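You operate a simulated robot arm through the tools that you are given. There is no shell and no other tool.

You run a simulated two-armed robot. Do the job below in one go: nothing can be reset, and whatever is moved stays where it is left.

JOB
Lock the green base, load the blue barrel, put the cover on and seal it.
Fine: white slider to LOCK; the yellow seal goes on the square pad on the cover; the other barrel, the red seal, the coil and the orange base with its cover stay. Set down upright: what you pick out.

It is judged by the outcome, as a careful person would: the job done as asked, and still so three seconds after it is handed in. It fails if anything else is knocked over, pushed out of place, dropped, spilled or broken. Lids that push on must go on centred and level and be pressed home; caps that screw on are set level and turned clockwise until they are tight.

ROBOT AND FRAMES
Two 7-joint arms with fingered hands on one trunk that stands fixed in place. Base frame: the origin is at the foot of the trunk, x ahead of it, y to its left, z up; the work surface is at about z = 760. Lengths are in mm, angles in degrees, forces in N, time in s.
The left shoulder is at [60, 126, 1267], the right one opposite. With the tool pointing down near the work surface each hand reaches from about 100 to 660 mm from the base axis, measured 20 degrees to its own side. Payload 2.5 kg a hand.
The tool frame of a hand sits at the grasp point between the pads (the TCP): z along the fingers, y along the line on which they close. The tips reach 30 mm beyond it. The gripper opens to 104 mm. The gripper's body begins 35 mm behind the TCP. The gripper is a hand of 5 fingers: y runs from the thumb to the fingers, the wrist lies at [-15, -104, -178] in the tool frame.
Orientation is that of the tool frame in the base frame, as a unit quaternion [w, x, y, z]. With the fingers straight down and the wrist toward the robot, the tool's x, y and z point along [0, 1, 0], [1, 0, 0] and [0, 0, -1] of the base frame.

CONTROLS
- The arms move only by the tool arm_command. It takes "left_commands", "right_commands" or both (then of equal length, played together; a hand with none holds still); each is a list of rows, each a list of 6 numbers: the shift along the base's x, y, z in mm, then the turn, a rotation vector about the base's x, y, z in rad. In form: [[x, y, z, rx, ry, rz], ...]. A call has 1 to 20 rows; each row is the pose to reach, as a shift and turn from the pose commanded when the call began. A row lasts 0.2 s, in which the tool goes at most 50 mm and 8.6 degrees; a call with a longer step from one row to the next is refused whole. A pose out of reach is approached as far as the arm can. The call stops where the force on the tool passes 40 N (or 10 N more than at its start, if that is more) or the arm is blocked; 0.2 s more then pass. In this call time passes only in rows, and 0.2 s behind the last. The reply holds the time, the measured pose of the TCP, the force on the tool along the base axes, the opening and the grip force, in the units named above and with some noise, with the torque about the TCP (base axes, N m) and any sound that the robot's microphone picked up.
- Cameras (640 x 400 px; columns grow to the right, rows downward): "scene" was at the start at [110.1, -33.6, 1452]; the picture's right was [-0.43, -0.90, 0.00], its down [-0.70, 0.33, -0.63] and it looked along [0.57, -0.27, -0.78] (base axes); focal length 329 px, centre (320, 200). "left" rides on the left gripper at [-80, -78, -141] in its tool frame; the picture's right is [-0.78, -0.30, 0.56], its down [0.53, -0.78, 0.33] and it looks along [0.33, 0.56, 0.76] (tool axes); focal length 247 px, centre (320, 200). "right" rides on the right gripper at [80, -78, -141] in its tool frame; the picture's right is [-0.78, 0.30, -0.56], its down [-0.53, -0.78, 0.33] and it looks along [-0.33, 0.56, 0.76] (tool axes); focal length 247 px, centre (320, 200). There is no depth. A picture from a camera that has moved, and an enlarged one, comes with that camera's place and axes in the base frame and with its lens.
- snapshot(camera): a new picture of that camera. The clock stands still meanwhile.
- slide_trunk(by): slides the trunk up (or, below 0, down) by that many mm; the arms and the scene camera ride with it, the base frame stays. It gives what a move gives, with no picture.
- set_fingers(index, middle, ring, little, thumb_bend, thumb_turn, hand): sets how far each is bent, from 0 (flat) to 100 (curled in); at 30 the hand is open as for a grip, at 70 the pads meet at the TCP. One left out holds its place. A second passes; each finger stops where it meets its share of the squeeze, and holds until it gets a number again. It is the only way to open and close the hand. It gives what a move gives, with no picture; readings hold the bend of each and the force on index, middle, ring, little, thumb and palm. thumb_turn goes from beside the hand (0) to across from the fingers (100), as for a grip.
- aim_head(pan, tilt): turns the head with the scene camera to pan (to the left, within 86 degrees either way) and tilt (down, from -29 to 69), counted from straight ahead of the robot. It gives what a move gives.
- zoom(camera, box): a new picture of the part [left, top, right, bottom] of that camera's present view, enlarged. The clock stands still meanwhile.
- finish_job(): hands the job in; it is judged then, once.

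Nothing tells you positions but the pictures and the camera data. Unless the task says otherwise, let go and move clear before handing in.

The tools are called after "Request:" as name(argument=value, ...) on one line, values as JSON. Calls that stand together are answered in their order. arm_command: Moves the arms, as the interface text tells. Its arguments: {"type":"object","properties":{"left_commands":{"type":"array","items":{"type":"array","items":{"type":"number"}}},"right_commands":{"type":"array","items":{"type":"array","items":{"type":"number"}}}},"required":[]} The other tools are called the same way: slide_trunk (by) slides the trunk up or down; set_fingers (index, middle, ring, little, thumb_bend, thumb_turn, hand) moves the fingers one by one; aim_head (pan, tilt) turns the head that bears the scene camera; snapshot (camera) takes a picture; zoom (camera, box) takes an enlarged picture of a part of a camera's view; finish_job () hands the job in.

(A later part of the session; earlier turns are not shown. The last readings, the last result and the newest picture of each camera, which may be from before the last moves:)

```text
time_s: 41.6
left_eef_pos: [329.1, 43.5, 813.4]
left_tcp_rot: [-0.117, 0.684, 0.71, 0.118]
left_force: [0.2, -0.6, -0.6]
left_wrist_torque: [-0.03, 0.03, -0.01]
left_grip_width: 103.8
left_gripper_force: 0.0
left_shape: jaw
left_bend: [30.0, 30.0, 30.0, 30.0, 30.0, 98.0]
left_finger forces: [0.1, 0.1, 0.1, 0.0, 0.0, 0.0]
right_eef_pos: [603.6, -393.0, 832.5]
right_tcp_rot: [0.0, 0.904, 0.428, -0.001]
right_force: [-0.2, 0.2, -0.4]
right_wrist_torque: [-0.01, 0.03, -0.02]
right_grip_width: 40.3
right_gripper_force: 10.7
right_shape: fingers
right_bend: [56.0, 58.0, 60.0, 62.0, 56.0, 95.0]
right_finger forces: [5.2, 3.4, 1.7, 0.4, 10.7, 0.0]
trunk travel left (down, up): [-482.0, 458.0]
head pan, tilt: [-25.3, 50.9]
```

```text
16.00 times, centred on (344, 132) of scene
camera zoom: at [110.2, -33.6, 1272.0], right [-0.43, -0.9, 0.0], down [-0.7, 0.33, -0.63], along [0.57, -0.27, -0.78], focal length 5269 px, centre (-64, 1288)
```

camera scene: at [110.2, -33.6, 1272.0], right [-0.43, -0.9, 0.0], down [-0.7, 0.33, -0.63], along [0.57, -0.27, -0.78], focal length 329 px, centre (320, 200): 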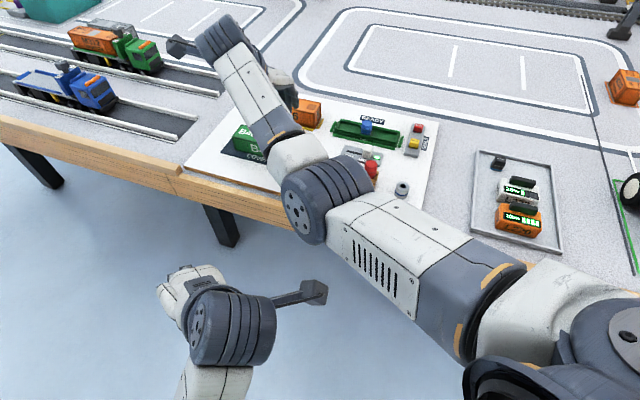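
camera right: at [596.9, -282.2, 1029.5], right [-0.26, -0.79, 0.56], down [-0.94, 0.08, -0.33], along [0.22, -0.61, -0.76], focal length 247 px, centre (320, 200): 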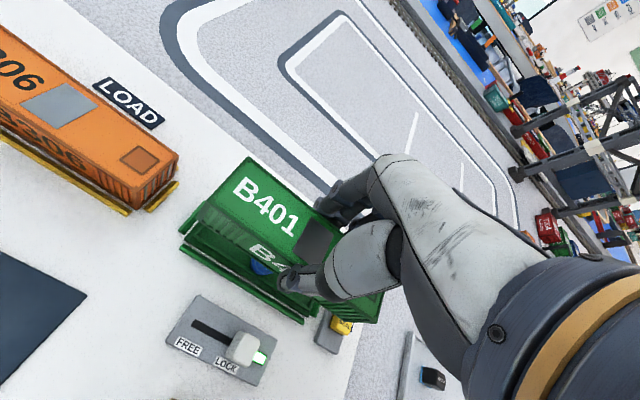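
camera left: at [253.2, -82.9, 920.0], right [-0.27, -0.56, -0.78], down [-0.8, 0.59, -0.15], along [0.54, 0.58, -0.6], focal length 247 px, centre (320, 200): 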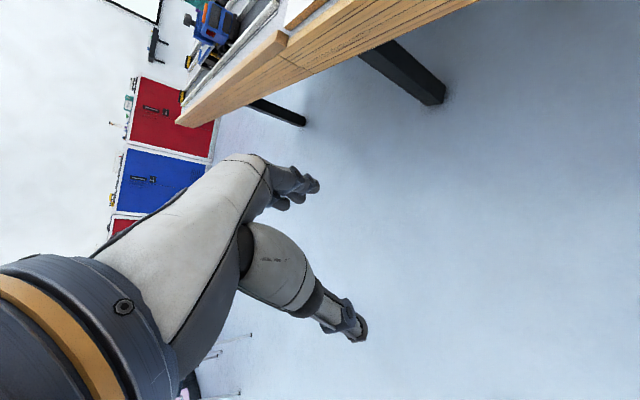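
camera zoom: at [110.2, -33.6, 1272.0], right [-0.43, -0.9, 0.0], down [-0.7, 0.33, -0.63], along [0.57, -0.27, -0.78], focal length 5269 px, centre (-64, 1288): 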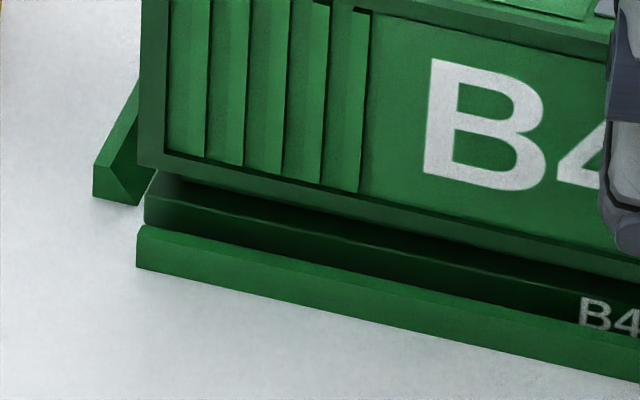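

Fine correction (≈+0.8 mm across, +1 mm along), then lowering in small steps while watching forces.

Request:
arm_command(right_commands=[[-0.1, -1.3, 0, 0, 0, 0], [-0.1, -1.3, -2, 0, 0, 0]])

Request:
arm_command(right_commands=[[0, 0, -1.5, 0, 0, 0]])

Request:
zoom(camera="scene", box=[338, 127, 350, 137])

Request:
zoom(camera="right", box=[206, 214, 226, 234])

```text
time_s: 42.2
left_eef_pos: [328.6, 41.8, 812.2]
left_tcp_rot: [-0.116, 0.684, 0.71, 0.119]
left_force: [0.1, 0.5, -1.0]
left_wrist_torque: [-0.02, -0.01, -0.04]
left_grip_width: 103.7
left_gripper_force: 0.1
left_shape: jaw
left_bend: [30.0, 30.0, 30.0, 30.0, 30.0, 98.0]
left_finger forces: [0.0, 0.0, 0.1, 0.0, 0.1, 0.1]
right_eef_pos: [604.9, -394.7, 831.5]
right_tcp_rot: [0.001, 0.904, 0.428, -0.001]
right_force: [0.4, 0.0, 0.1]
right_wrist_torque: [-0.01, -0.02, -0.03]
right_grip_width: 40.0
right_gripper_force: 10.4
right_shape: fingers
right_bend: [56.0, 58.0, 60.0, 62.0, 56.0, 95.0]
right_finger forces: [5.2, 3.5, 1.9, 0.3, 11.0, 0.0]
trunk travel left (down, up): [-482.0, 458.0]
head pan, tilt: [-25.3, 50.9]
```

```text
time_s: 42.6
left_eef_pos: [329.2, 42.9, 812.2]
left_tcp_rot: [-0.115, 0.684, 0.71, 0.118]
left_force: [0.9, -0.1, -1.0]
left_wrist_torque: [0.01, 0.0, 0.03]
left_grip_width: 103.7
left_gripper_force: 0.1
left_shape: jaw
left_bend: [30.0, 30.0, 30.0, 30.0, 30.0, 98.0]
left_finger forces: [0.0, 0.0, 0.1, 0.1, 0.0, 0.0]
right_eef_pos: [604.9, -394.9, 830.1]
right_tcp_rot: [0.001, 0.904, 0.428, 0.0]
right_force: [-1.0, 1.4, 4.6]
right_wrist_torque: [0.0, -0.01, -0.01]
right_grip_width: 40.2
right_gripper_force: 11.3
right_shape: fingers
right_bend: [56.0, 59.0, 60.0, 62.0, 55.0, 95.0]
right_finger forces: [4.9, 3.3, 1.8, 0.2, 11.7, 0.0]
trunk travel left (down, up): [-482.0, 458.0]
head pan, tilt: [-25.3, 50.9]
```

```text
16.00 times, centred on (344, 132) of scene
camera zoom: at [109.6, -33.2, 1272.1], right [-0.43, -0.9, 0.0], down [-0.7, 0.33, -0.63], along [0.57, -0.27, -0.78], focal length 5269 px, centre (-64, 1288)
```

zoom: 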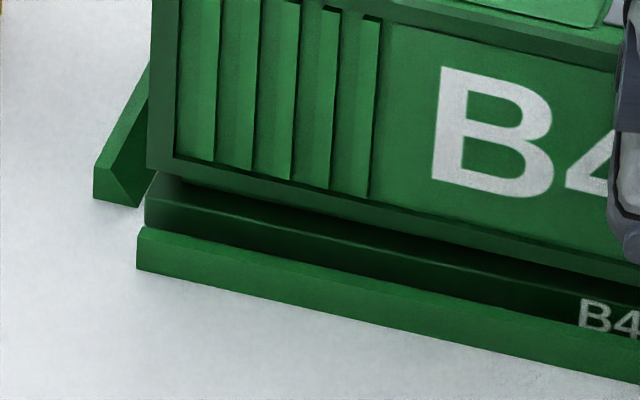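

```text
16.00 times, centred on (216, 224) of right
camera zoom: at [594.7, -282.4, 971.4], right [-0.26, -0.79, 0.56], down [-0.94, 0.08, -0.33], along [0.22, -0.61, -0.76], focal length 3952 px, centre (1984, -184)
```

zoom: 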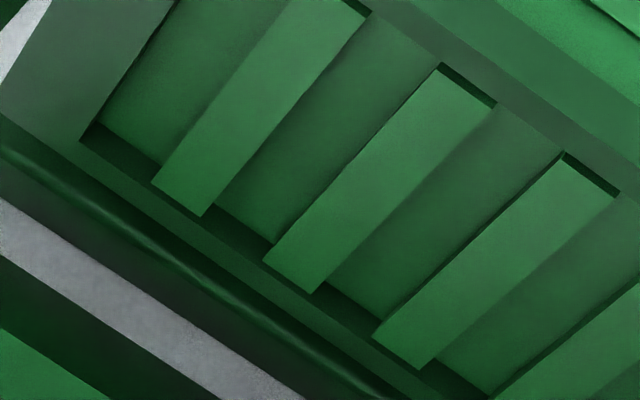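

Contact at lip height with a slight side force toward me; I'll nudge 0.5 mm that way and continue gently.

Request:
arm_command(right_commands=[[-0.4, 0.4, 0, 0, 0, 0], [-0.4, 0.4, -1, 0, 0, 0]])

Request:
zoom(camera="scene", box=[338, 127, 350, 137])

Request:
zoom(camera="right", box=[180, 130, 400, 330])

```text
time_s: 43.2
left_eef_pos: [328.2, 42.3, 813.6]
left_tcp_rot: [-0.116, 0.684, 0.71, 0.118]
left_force: [-0.2, 0.5, 0.2]
left_wrist_torque: [0.0, 0.0, -0.03]
left_grip_width: 104.0
left_gripper_force: 0.0
left_shape: jaw
left_bend: [30.0, 30.0, 30.0, 30.0, 30.0, 98.0]
left_finger forces: [0.1, 0.1, 0.1, 0.0, 0.0, 0.0]
right_eef_pos: [603.5, -394.6, 829.5]
right_tcp_rot: [0.001, 0.904, 0.428, 0.0]
right_force: [0.0, -0.5, 8.2]
right_wrist_torque: [-0.09, -0.11, 0.03]
right_grip_width: 40.4
right_gripper_force: 12.0
right_shape: fingers
right_bend: [56.0, 59.0, 60.0, 62.0, 55.0, 95.0]
right_finger forces: [5.3, 4.1, 2.2, 0.3, 11.5, 0.0]
trunk travel left (down, up): [-482.0, 458.0]
head pan, tilt: [-25.3, 50.9]
```

```text
16.00 times, centred on (344, 132) of scene
camera zoom: at [109.4, -33.1, 1272.2], right [-0.43, -0.9, 0.0], down [-0.7, 0.33, -0.63], along [0.57, -0.27, -0.78], focal length 5269 px, centre (-64, 1288)
```

zoom: 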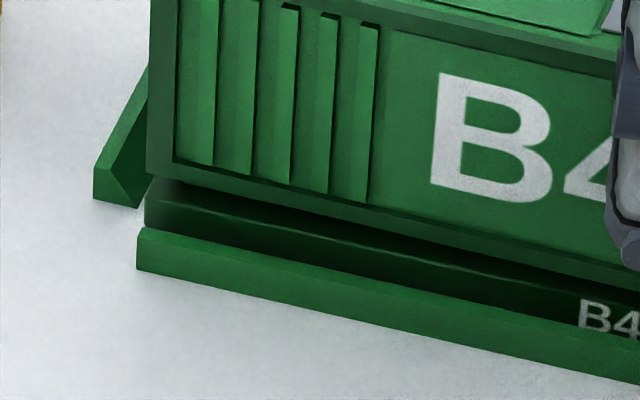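

```text
2.00 times, centred on (290, 230) of right
camera zoom: at [594.2, -281.8, 970.7], right [-0.26, -0.79, 0.56], down [-0.94, 0.08, -0.33], along [0.22, -0.61, -0.76], focal length 494 px, centre (380, 140)
```

zoom: 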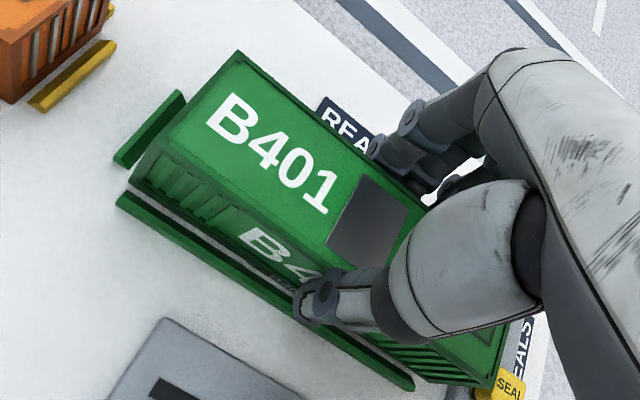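

Request:
zoom(camera="right", box=[330, 270, 400, 335])

Request:
zoom(camera="right", box=[220, 150, 290, 240])

Request:
zoom(camera="right", box=[260, 230, 350, 320])

```text
6.15 times, centred on (365, 302) of right
camera zoom: at [594.2, -281.8, 970.7], right [-0.26, -0.79, 0.56], down [-0.94, 0.08, -0.33], along [0.22, -0.61, -0.76], focal length 1520 px, centre (43, -431)
```

zoom: 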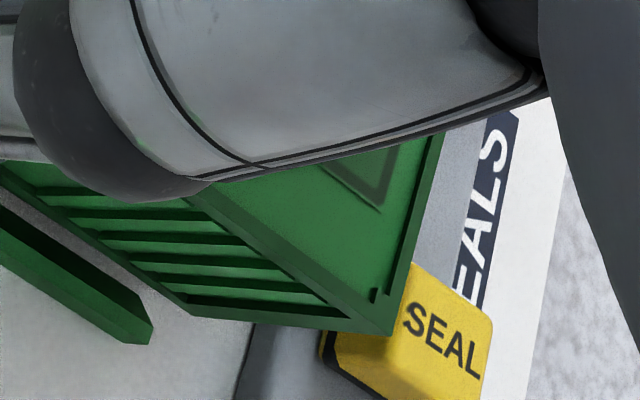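

```text
4.44 times, centred on (255, 195) of right
camera zoom: at [594.2, -281.8, 970.7], right [-0.26, -0.79, 0.56], down [-0.94, 0.08, -0.33], along [0.22, -0.61, -0.76], focal length 1098 px, centre (609, 222)
```

zoom: 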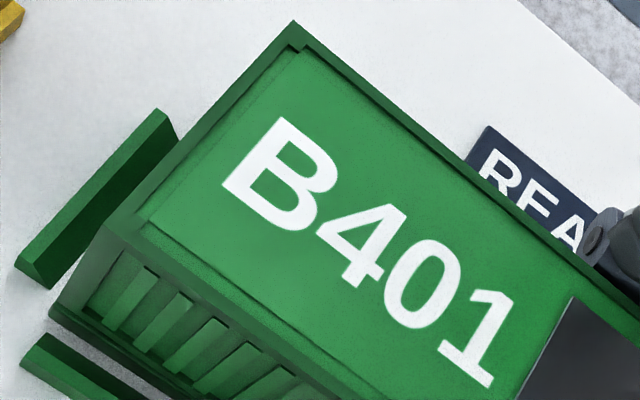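

```text
4.44 times, centred on (305, 275) of right
camera zoom: at [594.2, -281.8, 970.7], right [-0.26, -0.79, 0.56], down [-0.94, 0.08, -0.33], along [0.22, -0.61, -0.76], focal length 1098 px, centre (387, -133)
```

zoom: 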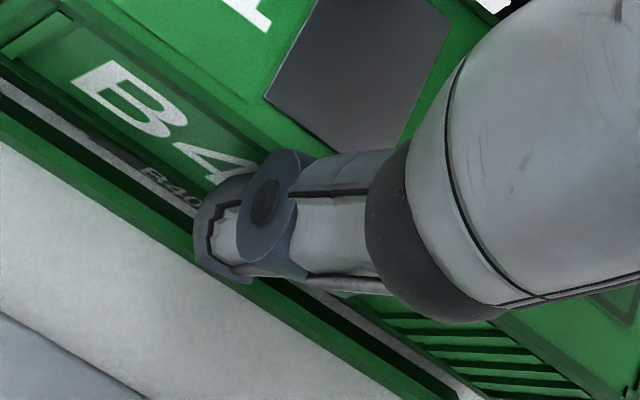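

The right end sits slightly too near: a yaw error of about 0.7°. I'll lift 2 mm, rotate by that amount, shift 1.2 mm away, and recheck both ends.

Request:
arm_command(right_commands=[[0, 0, 2.5, 0, 0, 0], [0.85, -0.85, 2.5, 0, 0, 0.0125], [0.85, -0.85, 2.5, 0, 0, 0.0125]])

Request:
zoom(camera="right", box=[330, 270, 400, 335])

Request:
zoom(camera="right", box=[206, 200, 246, 240])

Request:
zoom(camera="right", box=[240, 220, 300, 280])

Request:
zoom(camera="scene", box=[338, 127, 350, 137])

```text
time_s: 44.0
left_eef_pos: [329.0, 42.8, 812.8]
left_tcp_rot: [-0.116, 0.684, 0.71, 0.118]
left_force: [-0.2, -0.1, -0.8]
left_wrist_torque: [-0.02, 0.01, 0.02]
left_grip_width: 104.0
left_gripper_force: 0.2
left_shape: jaw
left_bend: [30.0, 30.0, 30.0, 30.0, 30.0, 98.0]
left_finger forces: [0.0, 0.0, 0.0, 0.1, 0.0, 0.1]
right_eef_pos: [604.7, -394.1, 830.7]
right_tcp_rot: [-0.001, 0.901, 0.433, -0.001]
right_force: [-1.1, 0.8, 3.2]
right_wrist_torque: [-0.01, 0.03, 0.0]
right_grip_width: 40.5
right_gripper_force: 10.9
right_shape: fingers
right_bend: [56.0, 59.0, 60.0, 62.0, 56.0, 95.0]
right_finger forces: [5.0, 3.4, 1.7, 0.1, 11.4, 0.1]
trunk travel left (down, up): [-482.0, 458.0]
head pan, tilt: [-25.3, 50.9]
```

```text
6.15 times, centred on (365, 302) of right
camera zoom: at [593.9, -282.9, 971.7], right [-0.25, -0.79, 0.56], down [-0.94, 0.07, -0.33], along [0.22, -0.61, -0.76], focal length 1520 px, centre (43, -431)
```

zoom: 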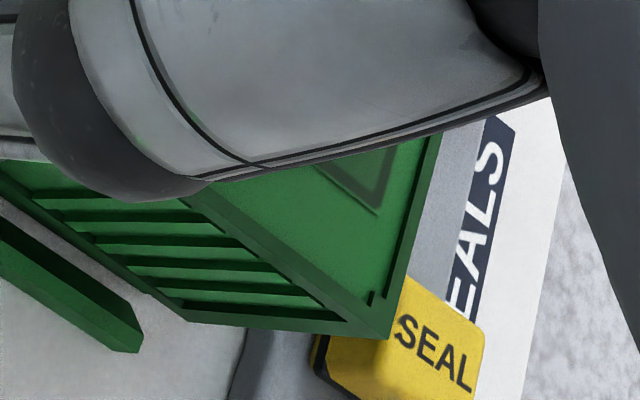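

```text
10.00 times, centred on (226, 220) of right
camera zoom: at [593.9, -282.9, 971.7], right [-0.25, -0.79, 0.56], down [-0.94, 0.07, -0.33], along [0.22, -0.61, -0.76], focal length 2470 px, centre (1260, 0)
```

zoom: 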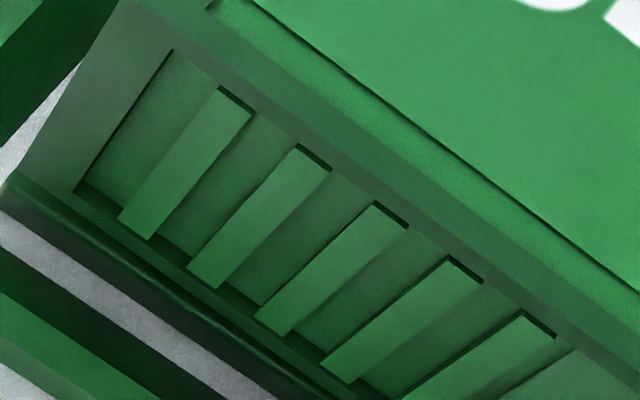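

```text
6.67 times, centred on (270, 250) of right
camera zoom: at [593.9, -282.9, 971.7], right [-0.25, -0.79, 0.56], down [-0.94, 0.07, -0.33], along [0.22, -0.61, -0.76], focal length 1646 px, centre (653, -133)
```

zoom: 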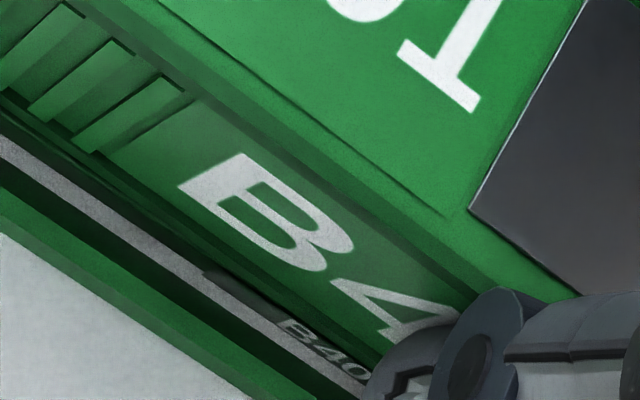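

```text
16.00 times, centred on (344, 132) of scene
camera zoom: at [109.7, -33.3, 1272.0], right [-0.43, -0.9, 0.0], down [-0.7, 0.33, -0.63], along [0.57, -0.27, -0.78], focal length 5269 px, centre (-64, 1288)
```

zoom: 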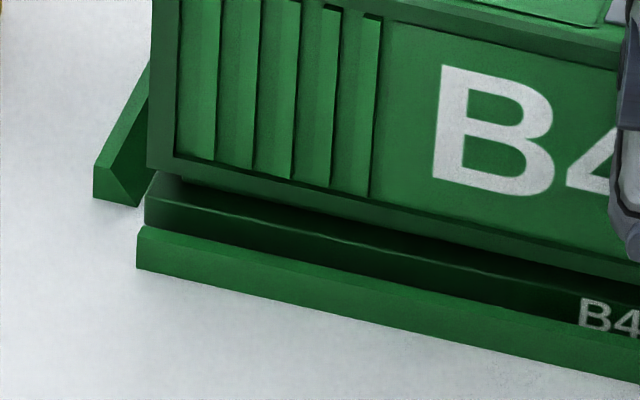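

Request:
zoom(camera="right", box=[328, 290, 358, 325])

Request:
zoom(camera="right", box=[206, 214, 226, 234])

Request:
zoom(camera="right", box=[250, 240, 280, 270])

```text
11.43 times, centred on (343, 308) of right
camera zoom: at [593.9, -282.9, 971.7], right [-0.25, -0.79, 0.56], down [-0.94, 0.07, -0.33], along [0.22, -0.61, -0.76], focal length 2823 px, centre (57, -1029)
```

zoom: 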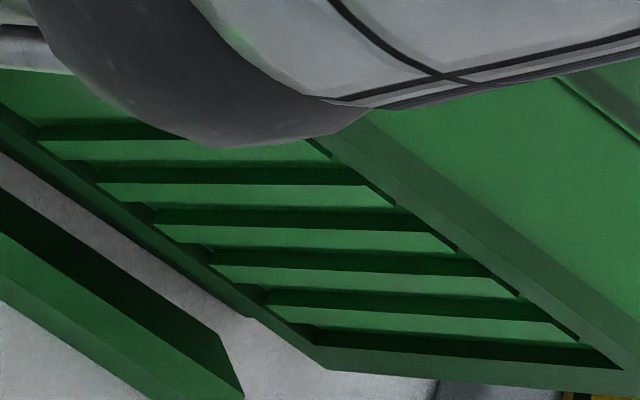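

```text
16.00 times, centred on (216, 224) of right
camera zoom: at [593.9, -282.9, 971.7], right [-0.25, -0.79, 0.56], down [-0.94, 0.07, -0.33], along [0.22, -0.61, -0.76], focal length 3952 px, centre (1984, -184)
```

zoom: 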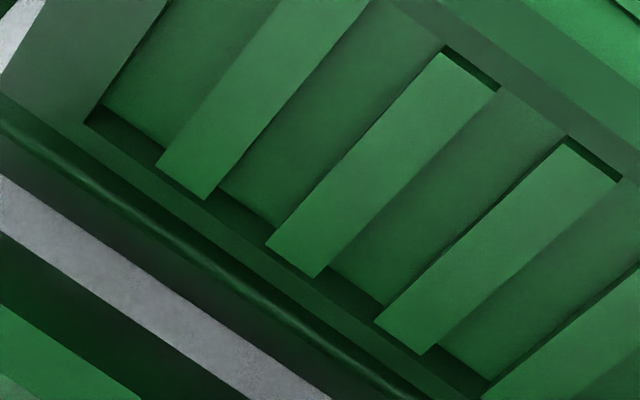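

```text
13.33 times, centred on (265, 255) of right
camera zoom: at [593.9, -282.9, 971.7], right [-0.25, -0.79, 0.56], down [-0.94, 0.07, -0.33], along [0.22, -0.61, -0.76], focal length 3293 px, centre (1053, -533)
```

zoom: 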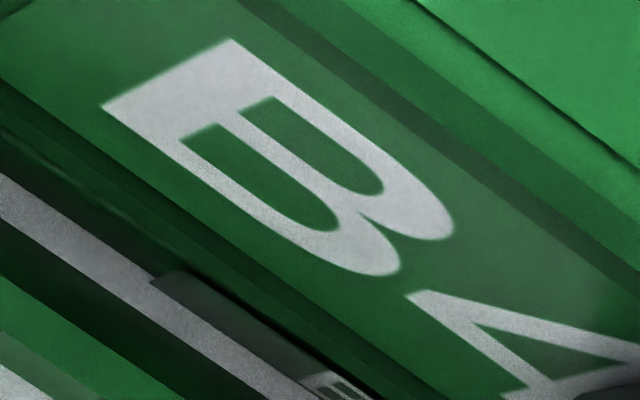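

The hand view now shows a remaining ~1° yaw error (left end 1 mm too far, right end 1.5 mm too near). Lifting free and rotating by that.

Request:
arm_command(right_commands=[[0, 0, 2, 0, 0, 0], [0, 0, 2, 0, 0, 0.0175], [0, 0, 2, 0, 0, 0.0175]])

Request:
zoom(camera="right", box=[328, 290, 358, 325])

Request:
zoom(camera="right", box=[206, 214, 226, 234])

Request:
zoom(camera="scene", box=[338, 127, 350, 137])

```text
time_s: 44.8
left_eef_pos: [329.7, 43.1, 811.8]
left_tcp_rot: [-0.117, 0.684, 0.71, 0.118]
left_force: [0.6, -0.3, -0.7]
left_wrist_torque: [0.0, 0.0, 0.0]
left_grip_width: 103.8
left_gripper_force: 0.0
left_shape: jaw
left_bend: [30.0, 30.0, 30.0, 30.0, 30.0, 98.0]
left_finger forces: [0.1, 0.1, 0.0, 0.1, 0.0, 0.0]
right_eef_pos: [605.1, -394.8, 832.4]
right_tcp_rot: [0.0, 0.897, 0.441, -0.001]
right_force: [0.1, -0.1, 0.1]
right_wrist_torque: [-0.02, -0.01, 0.05]
right_grip_width: 40.5
right_gripper_force: 10.8
right_shape: fingers
right_bend: [56.0, 59.0, 60.0, 62.0, 56.0, 95.0]
right_finger forces: [5.2, 3.4, 1.9, 0.3, 10.7, 0.0]
trunk travel left (down, up): [-482.0, 458.0]
head pan, tilt: [-25.3, 50.9]
```

```text
11.43 times, centred on (343, 308) of right
camera zoom: at [592.0, -283.3, 973.5], right [-0.24, -0.8, 0.56], down [-0.94, 0.05, -0.33], along [0.24, -0.6, -0.76], focal length 2823 px, centre (57, -1029)
```

zoom: 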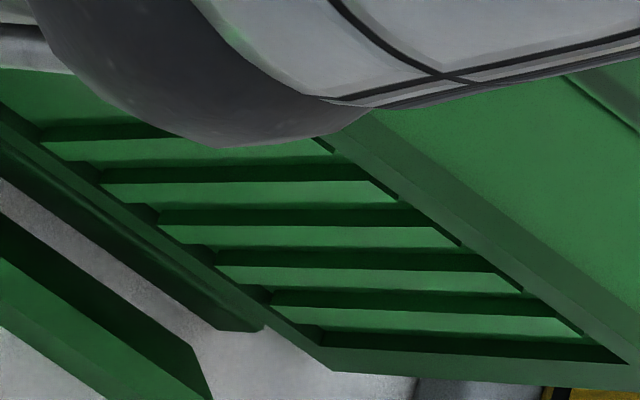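

```text
16.00 times, centred on (216, 224) of right
camera zoom: at [592.0, -283.3, 973.5], right [-0.24, -0.8, 0.56], down [-0.94, 0.05, -0.33], along [0.24, -0.6, -0.76], focal length 3952 px, centre (1984, -184)
```

zoom: 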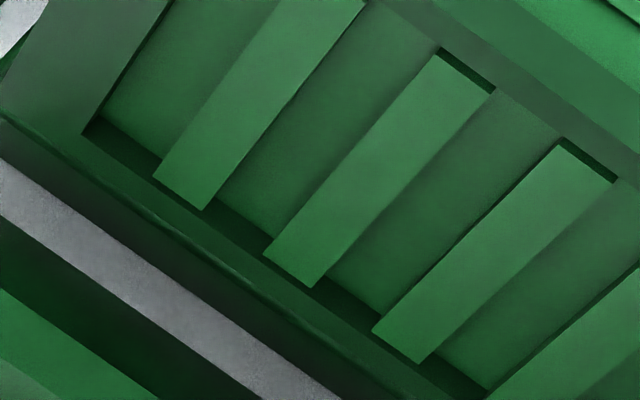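

```text
16.00 times, centred on (344, 132) of scene
camera zoom: at [110.2, -33.6, 1271.9], right [-0.43, -0.9, 0.0], down [-0.7, 0.33, -0.63], along [0.57, -0.27, -0.78], focal length 5269 px, centre (-64, 1288)
```

zoom: 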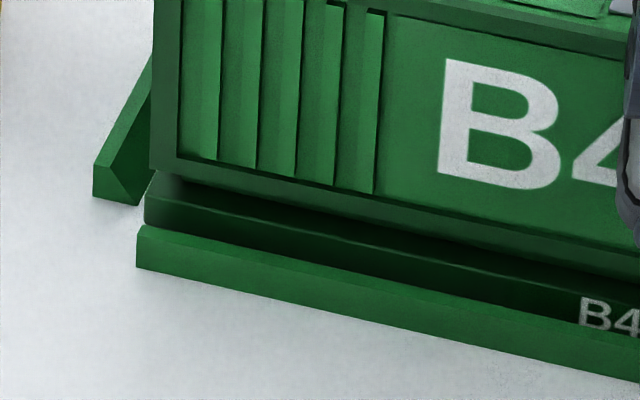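

Yaw now matches. Combining both views, the cover should go about 1.3 mm away and 1.4 mm left. Applying, then lowering gently.

Request:
arm_command(right_commands=[[1.9, 0.1, 0, 0, 0, 0], [1.9, 0.1, 0, 0, 0, 0]])

Request:
zoom(camera="right", box=[328, 290, 358, 325])

Request:
zoom(camera="right", box=[206, 214, 226, 234])

Request:
zoom(camera="scene", box=[338, 127, 350, 137])

```text
time_s: 45.4
left_eef_pos: [328.8, 42.1, 813.2]
left_tcp_rot: [-0.116, 0.684, 0.711, 0.118]
left_force: [1.4, -0.3, -1.1]
left_wrist_torque: [-0.01, -0.01, -0.03]
left_grip_width: 103.8
left_gripper_force: 0.1
left_shape: jaw
left_bend: [30.0, 30.0, 30.0, 30.0, 30.0, 98.0]
left_finger forces: [0.0, 0.0, 0.0, 0.0, 0.0, 0.1]
right_eef_pos: [607.3, -395.8, 832.7]
right_tcp_rot: [0.001, 0.897, 0.442, -0.001]
right_force: [0.5, 0.0, -0.2]
right_wrist_torque: [-0.02, -0.01, 0.04]
right_grip_width: 40.4
right_gripper_force: 10.7
right_shape: fingers
right_bend: [56.0, 59.0, 60.0, 62.0, 56.0, 95.0]
right_finger forces: [5.3, 3.3, 1.9, 0.4, 10.6, 0.0]
trunk travel left (down, up): [-482.0, 458.0]
head pan, tilt: [-25.3, 50.9]
```

```text
11.43 times, centred on (343, 308) of right
camera zoom: at [594.1, -283.0, 973.9], right [-0.24, -0.8, 0.56], down [-0.94, 0.05, -0.33], along [0.24, -0.6, -0.76], focal length 2823 px, centre (57, -1029)
```

zoom: 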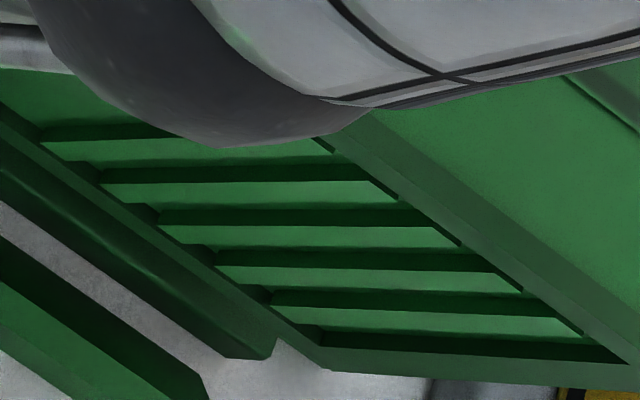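

```text
16.00 times, centred on (216, 224) of right
camera zoom: at [594.1, -283.0, 973.9], right [-0.24, -0.8, 0.56], down [-0.94, 0.05, -0.33], along [0.24, -0.6, -0.76], focal length 3952 px, centre (1984, -184)
```

zoom: 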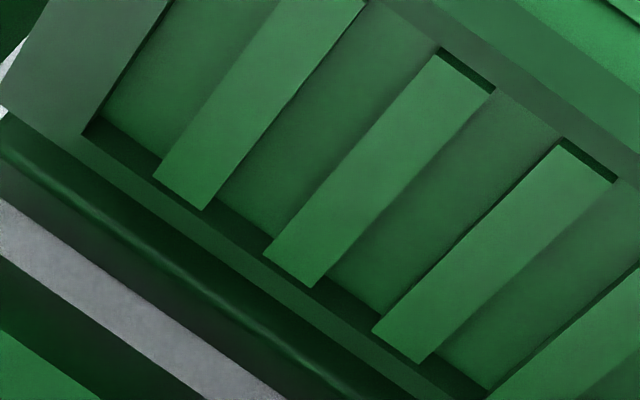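

```text
16.00 times, centred on (344, 132) of scene
camera zoom: at [110.2, -33.6, 1272.0], right [-0.43, -0.9, 0.0], down [-0.7, 0.33, -0.63], along [0.57, -0.27, -0.78], focal length 5269 px, centre (-64, 1288)
```

zoom: 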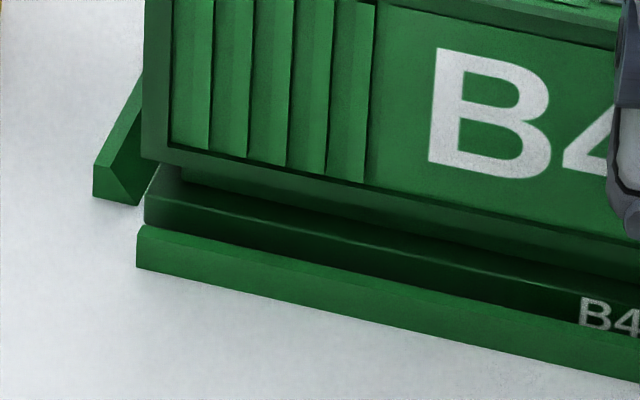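

Both ends now agree within a few tenths of a mm. Lowering.

Request:
arm_command(right_commands=[[0, 0, -1, 0, 0, 0], [0, 0, -2, 0, 0, 0]])

Request:
arm_command(right_commands=[[0, 0, -1, 0, 0, 0]])

Request:
arm_command(right_commands=[[0, 0, -1, 0, 0, 0]])

```text
time_s: 46.0
left_eef_pos: [328.7, 42.5, 812.4]
left_tcp_rot: [-0.117, 0.684, 0.71, 0.119]
left_force: [-0.3, -0.2, -0.1]
left_wrist_torque: [-0.01, -0.03, -0.02]
left_grip_width: 103.8
left_gripper_force: 0.0
left_shape: jaw
left_bend: [30.0, 30.0, 30.0, 30.0, 30.0, 98.0]
left_finger forces: [0.0, 0.0, 0.0, 0.1, 0.1, 0.0]
right_eef_pos: [606.2, -394.2, 831.5]
right_tcp_rot: [0.0, 0.897, 0.442, -0.001]
right_force: [1.0, 0.2, -0.9]
right_wrist_torque: [0.01, -0.03, -0.02]
right_grip_width: 40.3
right_gripper_force: 10.7
right_shape: fingers
right_bend: [56.0, 59.0, 60.0, 62.0, 56.0, 95.0]
right_finger forces: [5.2, 3.3, 1.9, 0.4, 10.7, 0.0]
trunk travel left (down, up): [-482.0, 458.0]
head pan, tilt: [-25.3, 50.9]
```

```text
time_s: 46.4
left_eef_pos: [328.4, 42.8, 813.5]
left_tcp_rot: [-0.117, 0.684, 0.71, 0.119]
left_force: [0.3, 0.6, 0.0]
left_wrist_torque: [-0.04, -0.02, -0.03]
left_grip_width: 103.9
left_gripper_force: 0.0
left_shape: jaw
left_bend: [30.0, 30.0, 30.0, 30.0, 30.0, 98.0]
left_finger forces: [0.0, 0.0, 0.0, 0.1, 0.0, 0.1]
right_eef_pos: [605.6, -395.4, 829.5]
right_tcp_rot: [0.0, 0.897, 0.442, -0.001]
right_force: [0.5, 0.2, -0.7]
right_wrist_torque: [0.0, -0.03, -0.01]
right_grip_width: 40.4
right_gripper_force: 10.4
right_shape: fingers
right_bend: [56.0, 59.0, 60.0, 62.0, 56.0, 95.0]
right_finger forces: [5.2, 3.4, 1.9, 0.3, 10.7, 0.0]
trunk travel left (down, up): [-482.0, 458.0]
head pan, tilt: [-25.3, 50.9]
```

```text
time_s: 46.8
left_eef_pos: [328.5, 43.0, 812.6]
left_tcp_rot: [-0.117, 0.684, 0.71, 0.118]
left_force: [0.5, -0.6, 0.4]
left_wrist_torque: [0.01, 0.01, 0.03]
left_grip_width: 103.7
left_gripper_force: 0.0
left_shape: jaw
left_bend: [30.0, 30.0, 30.0, 30.0, 30.0, 98.0]
left_finger forces: [0.0, 0.1, 0.0, 0.0, 0.0, 0.1]
right_eef_pos: [606.9, -394.6, 828.3]
right_tcp_rot: [0.0, 0.897, 0.442, 0.0]
right_force: [0.0, 0.7, -0.1]
right_wrist_torque: [-0.05, 0.05, -0.01]
right_grip_width: 40.3
right_gripper_force: 10.7
right_shape: fingers
right_bend: [56.0, 59.0, 60.0, 62.0, 56.0, 95.0]
right_finger forces: [5.1, 3.3, 1.9, 0.3, 10.7, 0.0]
trunk travel left (down, up): [-482.0, 458.0]
head pan, tilt: [-25.3, 50.9]
```

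No contact yet and already below the earlier stop, so the lip has entered. Continuing down.

Request:
arm_command(right_commands=[[0, 0, -1, 0, 0, 0]])

Request:
arm_command(right_commands=[[0, 0, -1, 0, 0, 0]])

Request:
zoom(camera="right", box=[328, 290, 358, 325])

Request:
zoom(camera="right", box=[206, 214, 226, 234])

Request:
zoom(camera="scene", box=[338, 127, 350, 137])

```text
time_s: 47.2
left_eef_pos: [328.2, 42.1, 812.1]
left_tcp_rot: [-0.116, 0.684, 0.71, 0.118]
left_force: [-1.3, 0.6, 0.6]
left_wrist_torque: [0.0, -0.01, 0.01]
left_grip_width: 103.4
left_gripper_force: 0.0
left_shape: jaw
left_bend: [30.0, 30.0, 30.0, 30.0, 30.0, 98.0]
left_finger forces: [0.1, 0.1, 0.0, 0.0, 0.1, 0.0]
right_eef_pos: [605.2, -394.4, 828.1]
right_tcp_rot: [0.001, 0.897, 0.441, -0.001]
right_force: [-0.6, 0.3, 0.1]
right_wrist_torque: [0.03, -0.01, 0.03]
right_grip_width: 40.5
right_gripper_force: 10.9
right_shape: fingers
right_bend: [56.0, 59.0, 60.0, 62.0, 56.0, 95.0]
right_finger forces: [5.2, 3.3, 1.9, 0.3, 10.7, 0.1]
trunk travel left (down, up): [-482.0, 458.0]
head pan, tilt: [-25.3, 50.9]
```

```text
time_s: 47.6
left_eef_pos: [328.4, 43.5, 813.3]
left_tcp_rot: [-0.116, 0.684, 0.711, 0.118]
left_force: [0.4, -0.4, 0.5]
left_wrist_torque: [-0.02, 0.0, 0.0]
left_grip_width: 103.8
left_gripper_force: 0.0
left_shape: jaw
left_bend: [30.0, 30.0, 30.0, 30.0, 30.0, 98.0]
left_finger forces: [0.1, 0.0, 0.0, 0.0, 0.0, 0.1]
right_eef_pos: [605.7, -394.5, 827.1]
right_tcp_rot: [0.001, 0.897, 0.441, -0.001]
right_force: [-0.5, 0.5, -2.0]
right_wrist_torque: [0.0, -0.03, 0.01]
right_grip_width: 40.5
right_gripper_force: 10.6
right_shape: fingers
right_bend: [56.0, 59.0, 60.0, 62.0, 56.0, 95.0]
right_finger forces: [5.2, 3.3, 1.9, 0.3, 10.7, 0.1]
trunk travel left (down, up): [-482.0, 458.0]
head pan, tilt: [-25.3, 50.9]
```

```text
11.43 times, centred on (343, 308) of right
camera zoom: at [593.6, -283.2, 967.8], right [-0.24, -0.8, 0.56], down [-0.94, 0.05, -0.33], along [0.24, -0.6, -0.76], focal length 2823 px, centre (57, -1029)
```

zoom: 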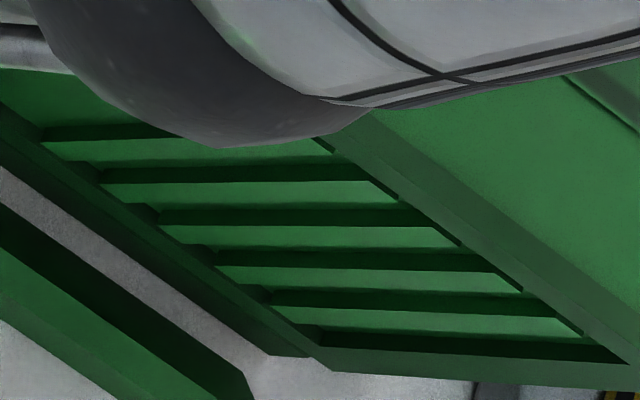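

```text
16.00 times, centred on (216, 224) of right
camera zoom: at [593.6, -283.2, 967.8], right [-0.24, -0.8, 0.56], down [-0.94, 0.05, -0.33], along [0.24, -0.6, -0.76], focal length 3952 px, centre (1984, -184)
```

zoom: 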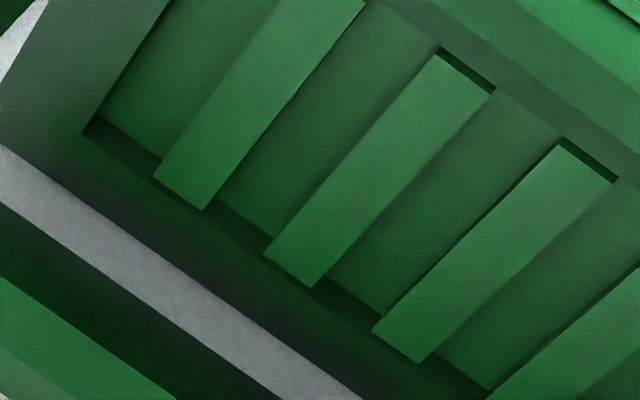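

```text
16.00 times, centred on (344, 132) of scene
camera zoom: at [110.2, -33.6, 1272.0], right [-0.43, -0.9, 0.0], down [-0.7, 0.33, -0.63], along [0.57, -0.27, -0.78], focal length 5269 px, centre (-64, 1288)
```

zoom: 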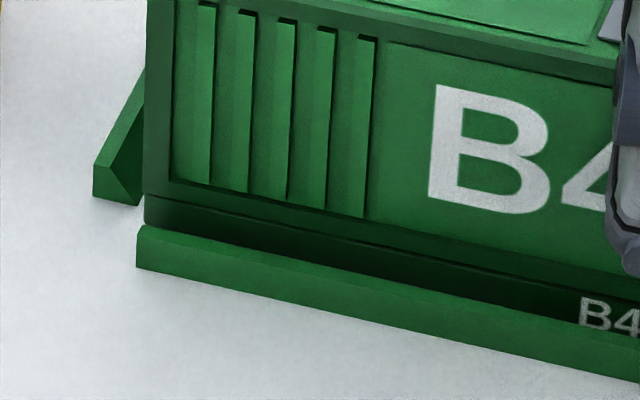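

The cover has slid over the lip and is nearly on the shoulder. Lowering to contact and pressing.

Request:
arm_command(right_commands=[[0, 0, -1, 0, 0, 0]])

Request:
arm_command(right_commands=[[0, 0, -1.5, 0, 0, 0]])

Request:
zoom(camera="scene", box=[338, 127, 350, 137])

```text
time_s: 48.0
left_eef_pos: [329.1, 42.4, 811.2]
left_tcp_rot: [-0.117, 0.684, 0.711, 0.118]
left_force: [0.3, 0.2, -0.4]
left_wrist_torque: [0.01, 0.0, 0.02]
left_grip_width: 103.9
left_gripper_force: 0.1
left_shape: jaw
left_bend: [30.0, 30.0, 30.0, 30.0, 30.0, 98.0]
left_finger forces: [0.0, 0.1, 0.0, 0.0, 0.0, 0.0]
right_eef_pos: [606.7, -394.4, 825.3]
right_tcp_rot: [0.001, 0.897, 0.442, -0.001]
right_force: [0.4, 0.0, 0.5]
right_wrist_torque: [0.01, 0.03, -0.02]
right_grip_width: 40.8
right_gripper_force: 10.2
right_shape: fingers
right_bend: [56.0, 59.0, 60.0, 62.0, 56.0, 95.0]
right_finger forces: [5.3, 3.3, 2.0, 0.3, 10.7, 0.0]
trunk travel left (down, up): [-482.0, 458.0]
head pan, tilt: [-25.3, 50.9]
```

```text
time_s: 48.4
left_eef_pos: [330.4, 43.4, 813.7]
left_tcp_rot: [-0.116, 0.684, 0.71, 0.118]
left_force: [-0.6, 0.3, 0.7]
left_wrist_torque: [-0.02, -0.01, 0.0]
left_grip_width: 104.0
left_gripper_force: 0.0
left_shape: jaw
left_bend: [30.0, 30.0, 30.0, 30.0, 30.0, 98.0]
left_finger forces: [0.1, 0.0, 0.0, 0.0, 0.0, 0.0]
right_eef_pos: [606.1, -394.2, 824.3]
right_tcp_rot: [0.0, 0.897, 0.441, 0.0]
right_force: [-0.9, 0.5, 1.5]
right_wrist_torque: [0.02, 0.02, -0.01]
right_grip_width: 40.3
right_gripper_force: 10.6
right_shape: fingers
right_bend: [56.0, 59.0, 60.0, 62.0, 56.0, 95.0]
right_finger forces: [5.1, 3.3, 2.0, 0.2, 11.0, 0.0]
trunk travel left (down, up): [-482.0, 458.0]
head pan, tilt: [-25.3, 50.9]
```

```text
16.00 times, centred on (344, 132) of scene
camera zoom: at [110.0, -33.5, 1272.0], right [-0.43, -0.9, 0.0], down [-0.7, 0.33, -0.63], along [0.57, -0.27, -0.78], focal length 5269 px, centre (-64, 1288)
```

zoom: 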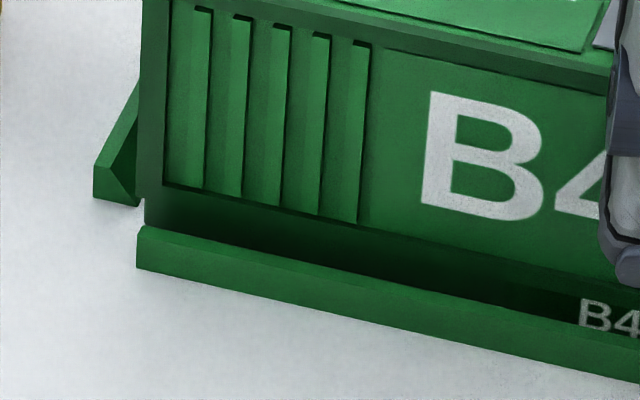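

Request:
arm_command(right_commands=[[0, 0, -1.5, 0, 0, 0]])

Request:
arm_command(right_commands=[[0, 0, -1.5, 0, 0, 0]])

Request:
zoom(camera="scene", box=[335, 110, 365, 140])

Request:
zoom(camera="right", box=[328, 280, 368, 325])

Request:
zoom(camera="right", box=[200, 190, 250, 240])

```text
time_s: 48.8
left_eef_pos: [328.3, 42.5, 814.0]
left_tcp_rot: [-0.116, 0.683, 0.711, 0.119]
left_force: [0.1, 0.5, -0.7]
left_wrist_torque: [0.01, 0.03, -0.01]
left_grip_width: 103.8
left_gripper_force: 0.1
left_shape: jaw
left_bend: [30.0, 30.0, 30.0, 30.0, 30.0, 98.0]
left_finger forces: [0.0, 0.0, 0.0, 0.0, 0.1, 0.0]
right_eef_pos: [605.9, -394.5, 824.4]
right_tcp_rot: [0.002, 0.897, 0.441, 0.001]
right_force: [-0.5, 2.2, 7.0]
right_wrist_torque: [0.07, 0.04, 0.01]
right_grip_width: 40.2
right_gripper_force: 10.8
right_shape: fingers
right_bend: [56.0, 59.0, 60.0, 62.0, 56.0, 95.0]
right_finger forces: [4.9, 3.3, 1.8, 0.3, 11.5, 0.1]
trunk travel left (down, up): [-482.0, 458.0]
head pan, tilt: [-25.3, 50.9]
```

```text
time_s: 49.2
left_eef_pos: [329.4, 42.8, 811.8]
left_tcp_rot: [-0.115, 0.684, 0.711, 0.118]
left_force: [-0.3, -0.9, -0.1]
left_wrist_torque: [-0.01, -0.01, 0.0]
left_grip_width: 103.9
left_gripper_force: 0.0
left_shape: jaw
left_bend: [30.0, 30.0, 30.0, 30.0, 30.0, 98.0]
left_finger forces: [0.0, 0.1, 0.0, 0.1, 0.0, 0.0]
right_eef_pos: [605.9, -394.2, 823.7]
right_tcp_rot: [0.003, 0.897, 0.441, 0.001]
right_force: [0.0, 1.5, 11.0]
right_wrist_torque: [0.07, 0.07, 0.04]
right_grip_width: 40.4
right_gripper_force: 11.6
right_shape: fingers
right_bend: [56.0, 59.0, 60.0, 62.0, 56.0, 95.0]
right_finger forces: [5.1, 3.6, 1.9, 0.4, 11.8, 0.0]
trunk travel left (down, up): [-482.0, 458.0]
head pan, tilt: [-25.3, 50.9]
```

```text
13.33 times, centred on (350, 125) of scene
camera zoom: at [109.1, -32.8, 1272.3], right [-0.43, -0.9, 0.0], down [-0.7, 0.33, -0.63], along [0.57, -0.27, -0.78], focal length 4391 px, centre (-80, 1200)
```

zoom: 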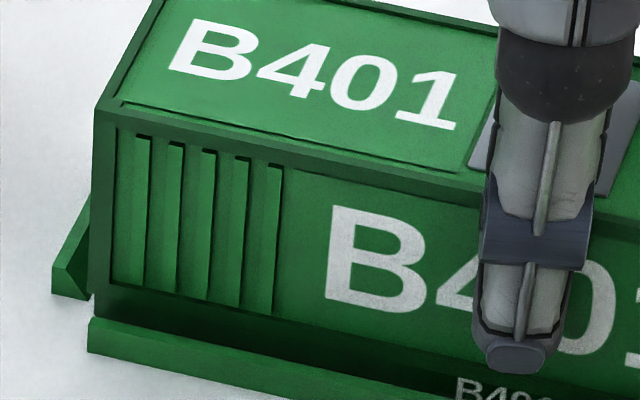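

```text
8.89 times, centred on (348, 302) of right
camera zoom: at [593.2, -282.6, 964.9], right [-0.24, -0.79, 0.56], down [-0.94, 0.05, -0.34], along [0.24, -0.61, -0.76], focal length 2195 px, centre (71, -711)
```

zoom: 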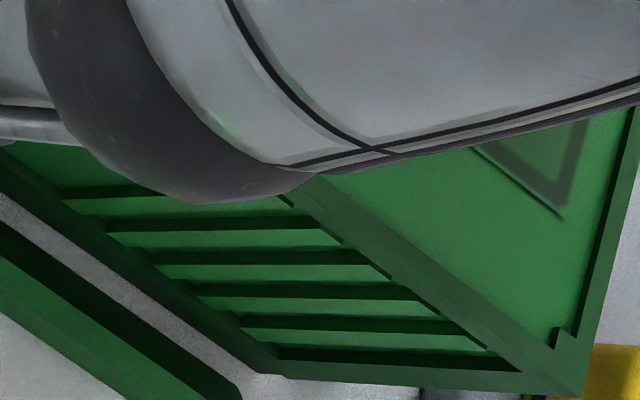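

```text
8.00 times, centred on (225, 215) of right
camera zoom: at [593.2, -282.6, 964.9], right [-0.24, -0.79, 0.56], down [-0.94, 0.05, -0.34], along [0.24, -0.61, -0.76], focal length 1976 px, centre (1080, 80)
```

zoom: 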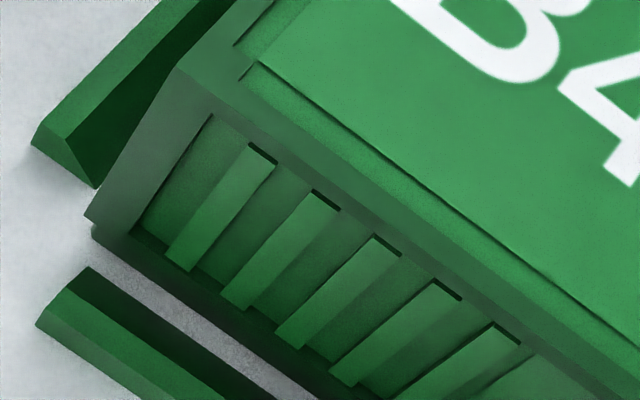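

Seated with ~11 N. I'll ease the push, release evenly, and then press the top home.

Request:
arm_command(right_commands=[[0, 0, 2, 0, 0, 0]])

Request:
set_fingers(hand="right", index=48, middle=48, ring=48, little=48, thumb_bend=46)

Request:
zoom(camera="right", box=[200, 130, 400, 330])

Request:
zoom(camera="scene", box=[335, 110, 365, 140])

```text
time_s: 49.6
left_eef_pos: [327.8, 43.2, 812.8]
left_tcp_rot: [-0.116, 0.684, 0.711, 0.119]
left_force: [0.1, 0.1, -1.1]
left_wrist_torque: [0.0, 0.0, -0.01]
left_grip_width: 104.0
left_gripper_force: 0.0
left_shape: jaw
left_bend: [30.0, 30.0, 30.0, 30.0, 30.0, 98.0]
left_finger forces: [0.1, 0.0, 0.1, 0.0, 0.1, 0.1]
right_eef_pos: [605.7, -394.3, 824.7]
right_tcp_rot: [0.002, 0.897, 0.442, 0.001]
right_force: [1.9, 0.1, 9.2]
right_wrist_torque: [0.02, -0.06, 0.04]
right_grip_width: 40.4
right_gripper_force: 11.5
right_shape: fingers
right_bend: [56.0, 59.0, 60.0, 62.0, 56.0, 95.0]
right_finger forces: [5.5, 4.2, 2.2, 0.4, 11.3, 0.1]
trunk travel left (down, up): [-482.0, 458.0]
head pan, tilt: [-25.3, 50.9]
```

```text
time_s: 50.6
left_eef_pos: [329.0, 42.7, 812.6]
left_tcp_rot: [-0.116, 0.684, 0.71, 0.118]
left_force: [0.1, 0.8, -0.4]
left_wrist_torque: [0.01, -0.01, 0.0]
left_grip_width: 103.6
left_gripper_force: 0.1
left_shape: jaw
left_bend: [30.0, 30.0, 30.0, 30.0, 30.0, 98.0]
left_finger forces: [0.0, 0.0, 0.0, 0.0, 0.0, 0.0]
right_eef_pos: [606.5, -394.3, 823.9]
right_tcp_rot: [0.001, 0.898, 0.441, -0.001]
right_force: [-0.5, 0.8, 0.3]
right_wrist_torque: [-0.01, -0.01, -0.01]
right_grip_width: 59.7
right_gripper_force: 0.0
right_shape: fingers
right_bend: [48.0, 48.0, 48.0, 48.0, 46.0, 97.0]
right_finger forces: [0.0, 0.0, 0.0, 0.0, 0.0, 0.1]
trunk travel left (down, up): [-482.0, 458.0]
head pan, tilt: [-25.3, 50.9]
```

```text
2.00 times, centred on (300, 230) of right
camera zoom: at [593.8, -283.1, 964.2], right [-0.24, -0.8, 0.56], down [-0.94, 0.05, -0.33], along [0.24, -0.6, -0.76], focal length 494 px, centre (360, 140)
```

zoom: 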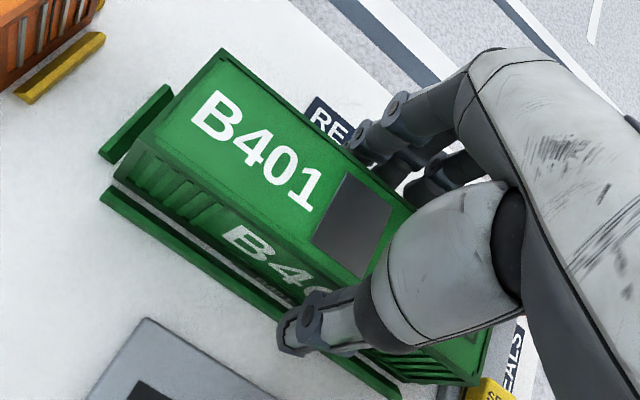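

```text
13.33 times, centred on (350, 125) of scene
camera zoom: at [110.1, -33.6, 1272.0], right [-0.43, -0.9, 0.0], down [-0.7, 0.33, -0.63], along [0.57, -0.27, -0.78], focal length 4391 px, centre (-80, 1200)
```

zoom: 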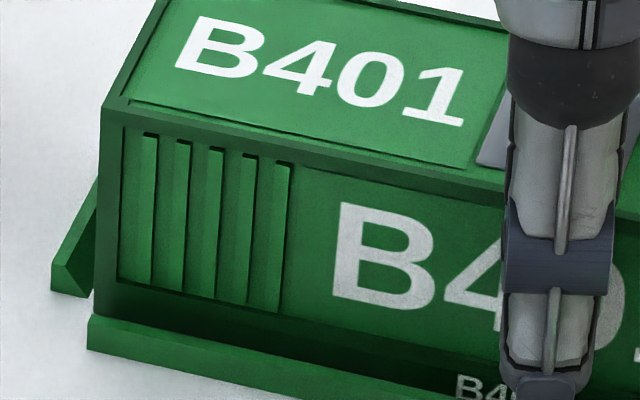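

Request:
set_fingers(hand="right", index=42, middle=42, ring=42, little=42, thumb_bend=42)

Request:
arm_command(right_commands=[[0, 0, 10, 0, 0, 0], [0, 0, 30, 0, 0, 0], [0, 0, 60, 0, 0, 0], [0, 0, 95, 0, 0, 0], [-30, 30, 120, 0, 0, 0], [-60, 60, 120, 0, 0, 0]])

Request:
zoom(camera="right", box=[180, 80, 360, 240])

Request:
zoom(camera="scene", box=[320, 95, 440, 175])

```text
time_s: 51.6
left_eef_pos: [328.4, 43.4, 811.9]
left_tcp_rot: [-0.117, 0.684, 0.711, 0.118]
left_force: [0.6, 0.1, -0.8]
left_wrist_torque: [-0.03, -0.02, 0.0]
left_grip_width: 103.8
left_gripper_force: 0.0
left_shape: jaw
left_bend: [30.0, 30.0, 30.0, 30.0, 30.0, 98.0]
left_finger forces: [0.0, 0.1, 0.0, 0.0, 0.0, 0.1]
right_eef_pos: [606.1, -394.4, 823.4]
right_tcp_rot: [0.0, 0.897, 0.442, 0.0]
right_force: [-0.2, -0.2, -0.4]
right_wrist_torque: [0.0, 0.0, -0.01]
right_grip_width: 72.3
right_gripper_force: 0.0
right_shape: fingers
right_bend: [42.0, 42.0, 42.0, 42.0, 42.0, 97.0]
right_finger forces: [0.1, 0.0, 0.0, 0.0, 0.1, 0.0]
trunk travel left (down, up): [-482.0, 458.0]
head pan, tilt: [-25.3, 50.9]
```

```text
time_s: 53.0
left_eef_pos: [328.0, 42.1, 811.7]
left_tcp_rot: [-0.116, 0.684, 0.711, 0.118]
left_force: [0.1, -0.4, -0.6]
left_wrist_torque: [0.0, 0.01, 0.03]
left_grip_width: 104.0
left_gripper_force: 0.0
left_shape: jaw
left_bend: [30.0, 30.0, 30.0, 30.0, 30.0, 98.0]
left_finger forces: [0.0, 0.0, 0.0, 0.0, 0.1, 0.0]
right_eef_pos: [545.9, -332.4, 942.5]
right_tcp_rot: [0.0, 0.898, 0.441, -0.002]
right_force: [0.6, -0.2, -0.4]
right_wrist_torque: [0.02, 0.02, 0.02]
right_grip_width: 72.7
right_gripper_force: 0.0
right_shape: fingers
right_bend: [42.0, 42.0, 42.0, 42.0, 42.0, 97.0]
right_finger forces: [0.0, 0.1, 0.0, 0.0, 0.0, 0.1]
trunk travel left (down, up): [-482.0, 458.0]
head pan, tilt: [-25.3, 50.9]
```

```text
2.50 times, centred on (270, 160) of right
camera zoom: at [533.3, -220.7, 1083.7], right [-0.24, -0.8, 0.56], down [-0.94, 0.05, -0.33], along [0.24, -0.6, -0.76], focal length 617 px, centre (445, 300)
```

zoom: 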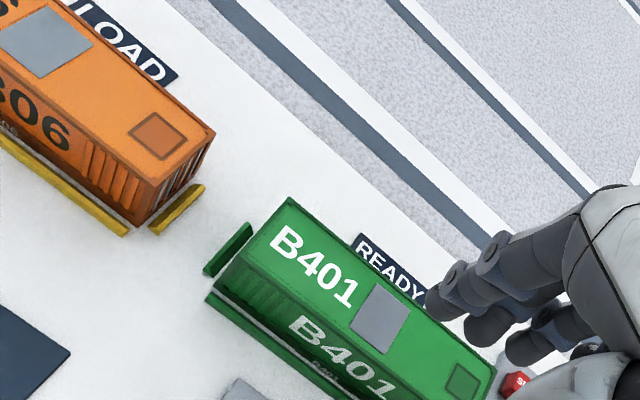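

```text
5.00 times, centred on (380, 135) of scene
camera zoom: at [110.1, -33.5, 1272.0], right [-0.43, -0.9, 0.0], down [-0.7, 0.33, -0.63], along [0.57, -0.27, -0.78], focal length 1646 px, centre (20, 525)
```

zoom: 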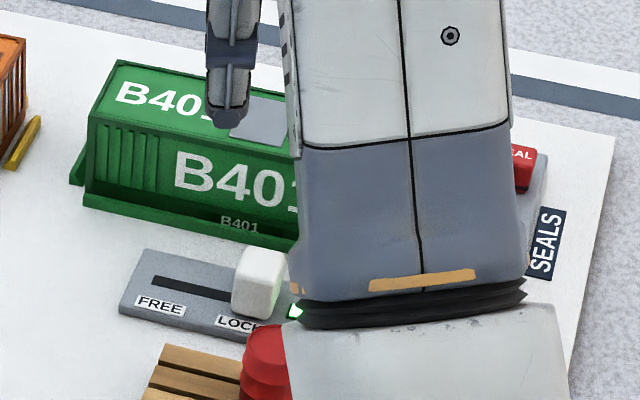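

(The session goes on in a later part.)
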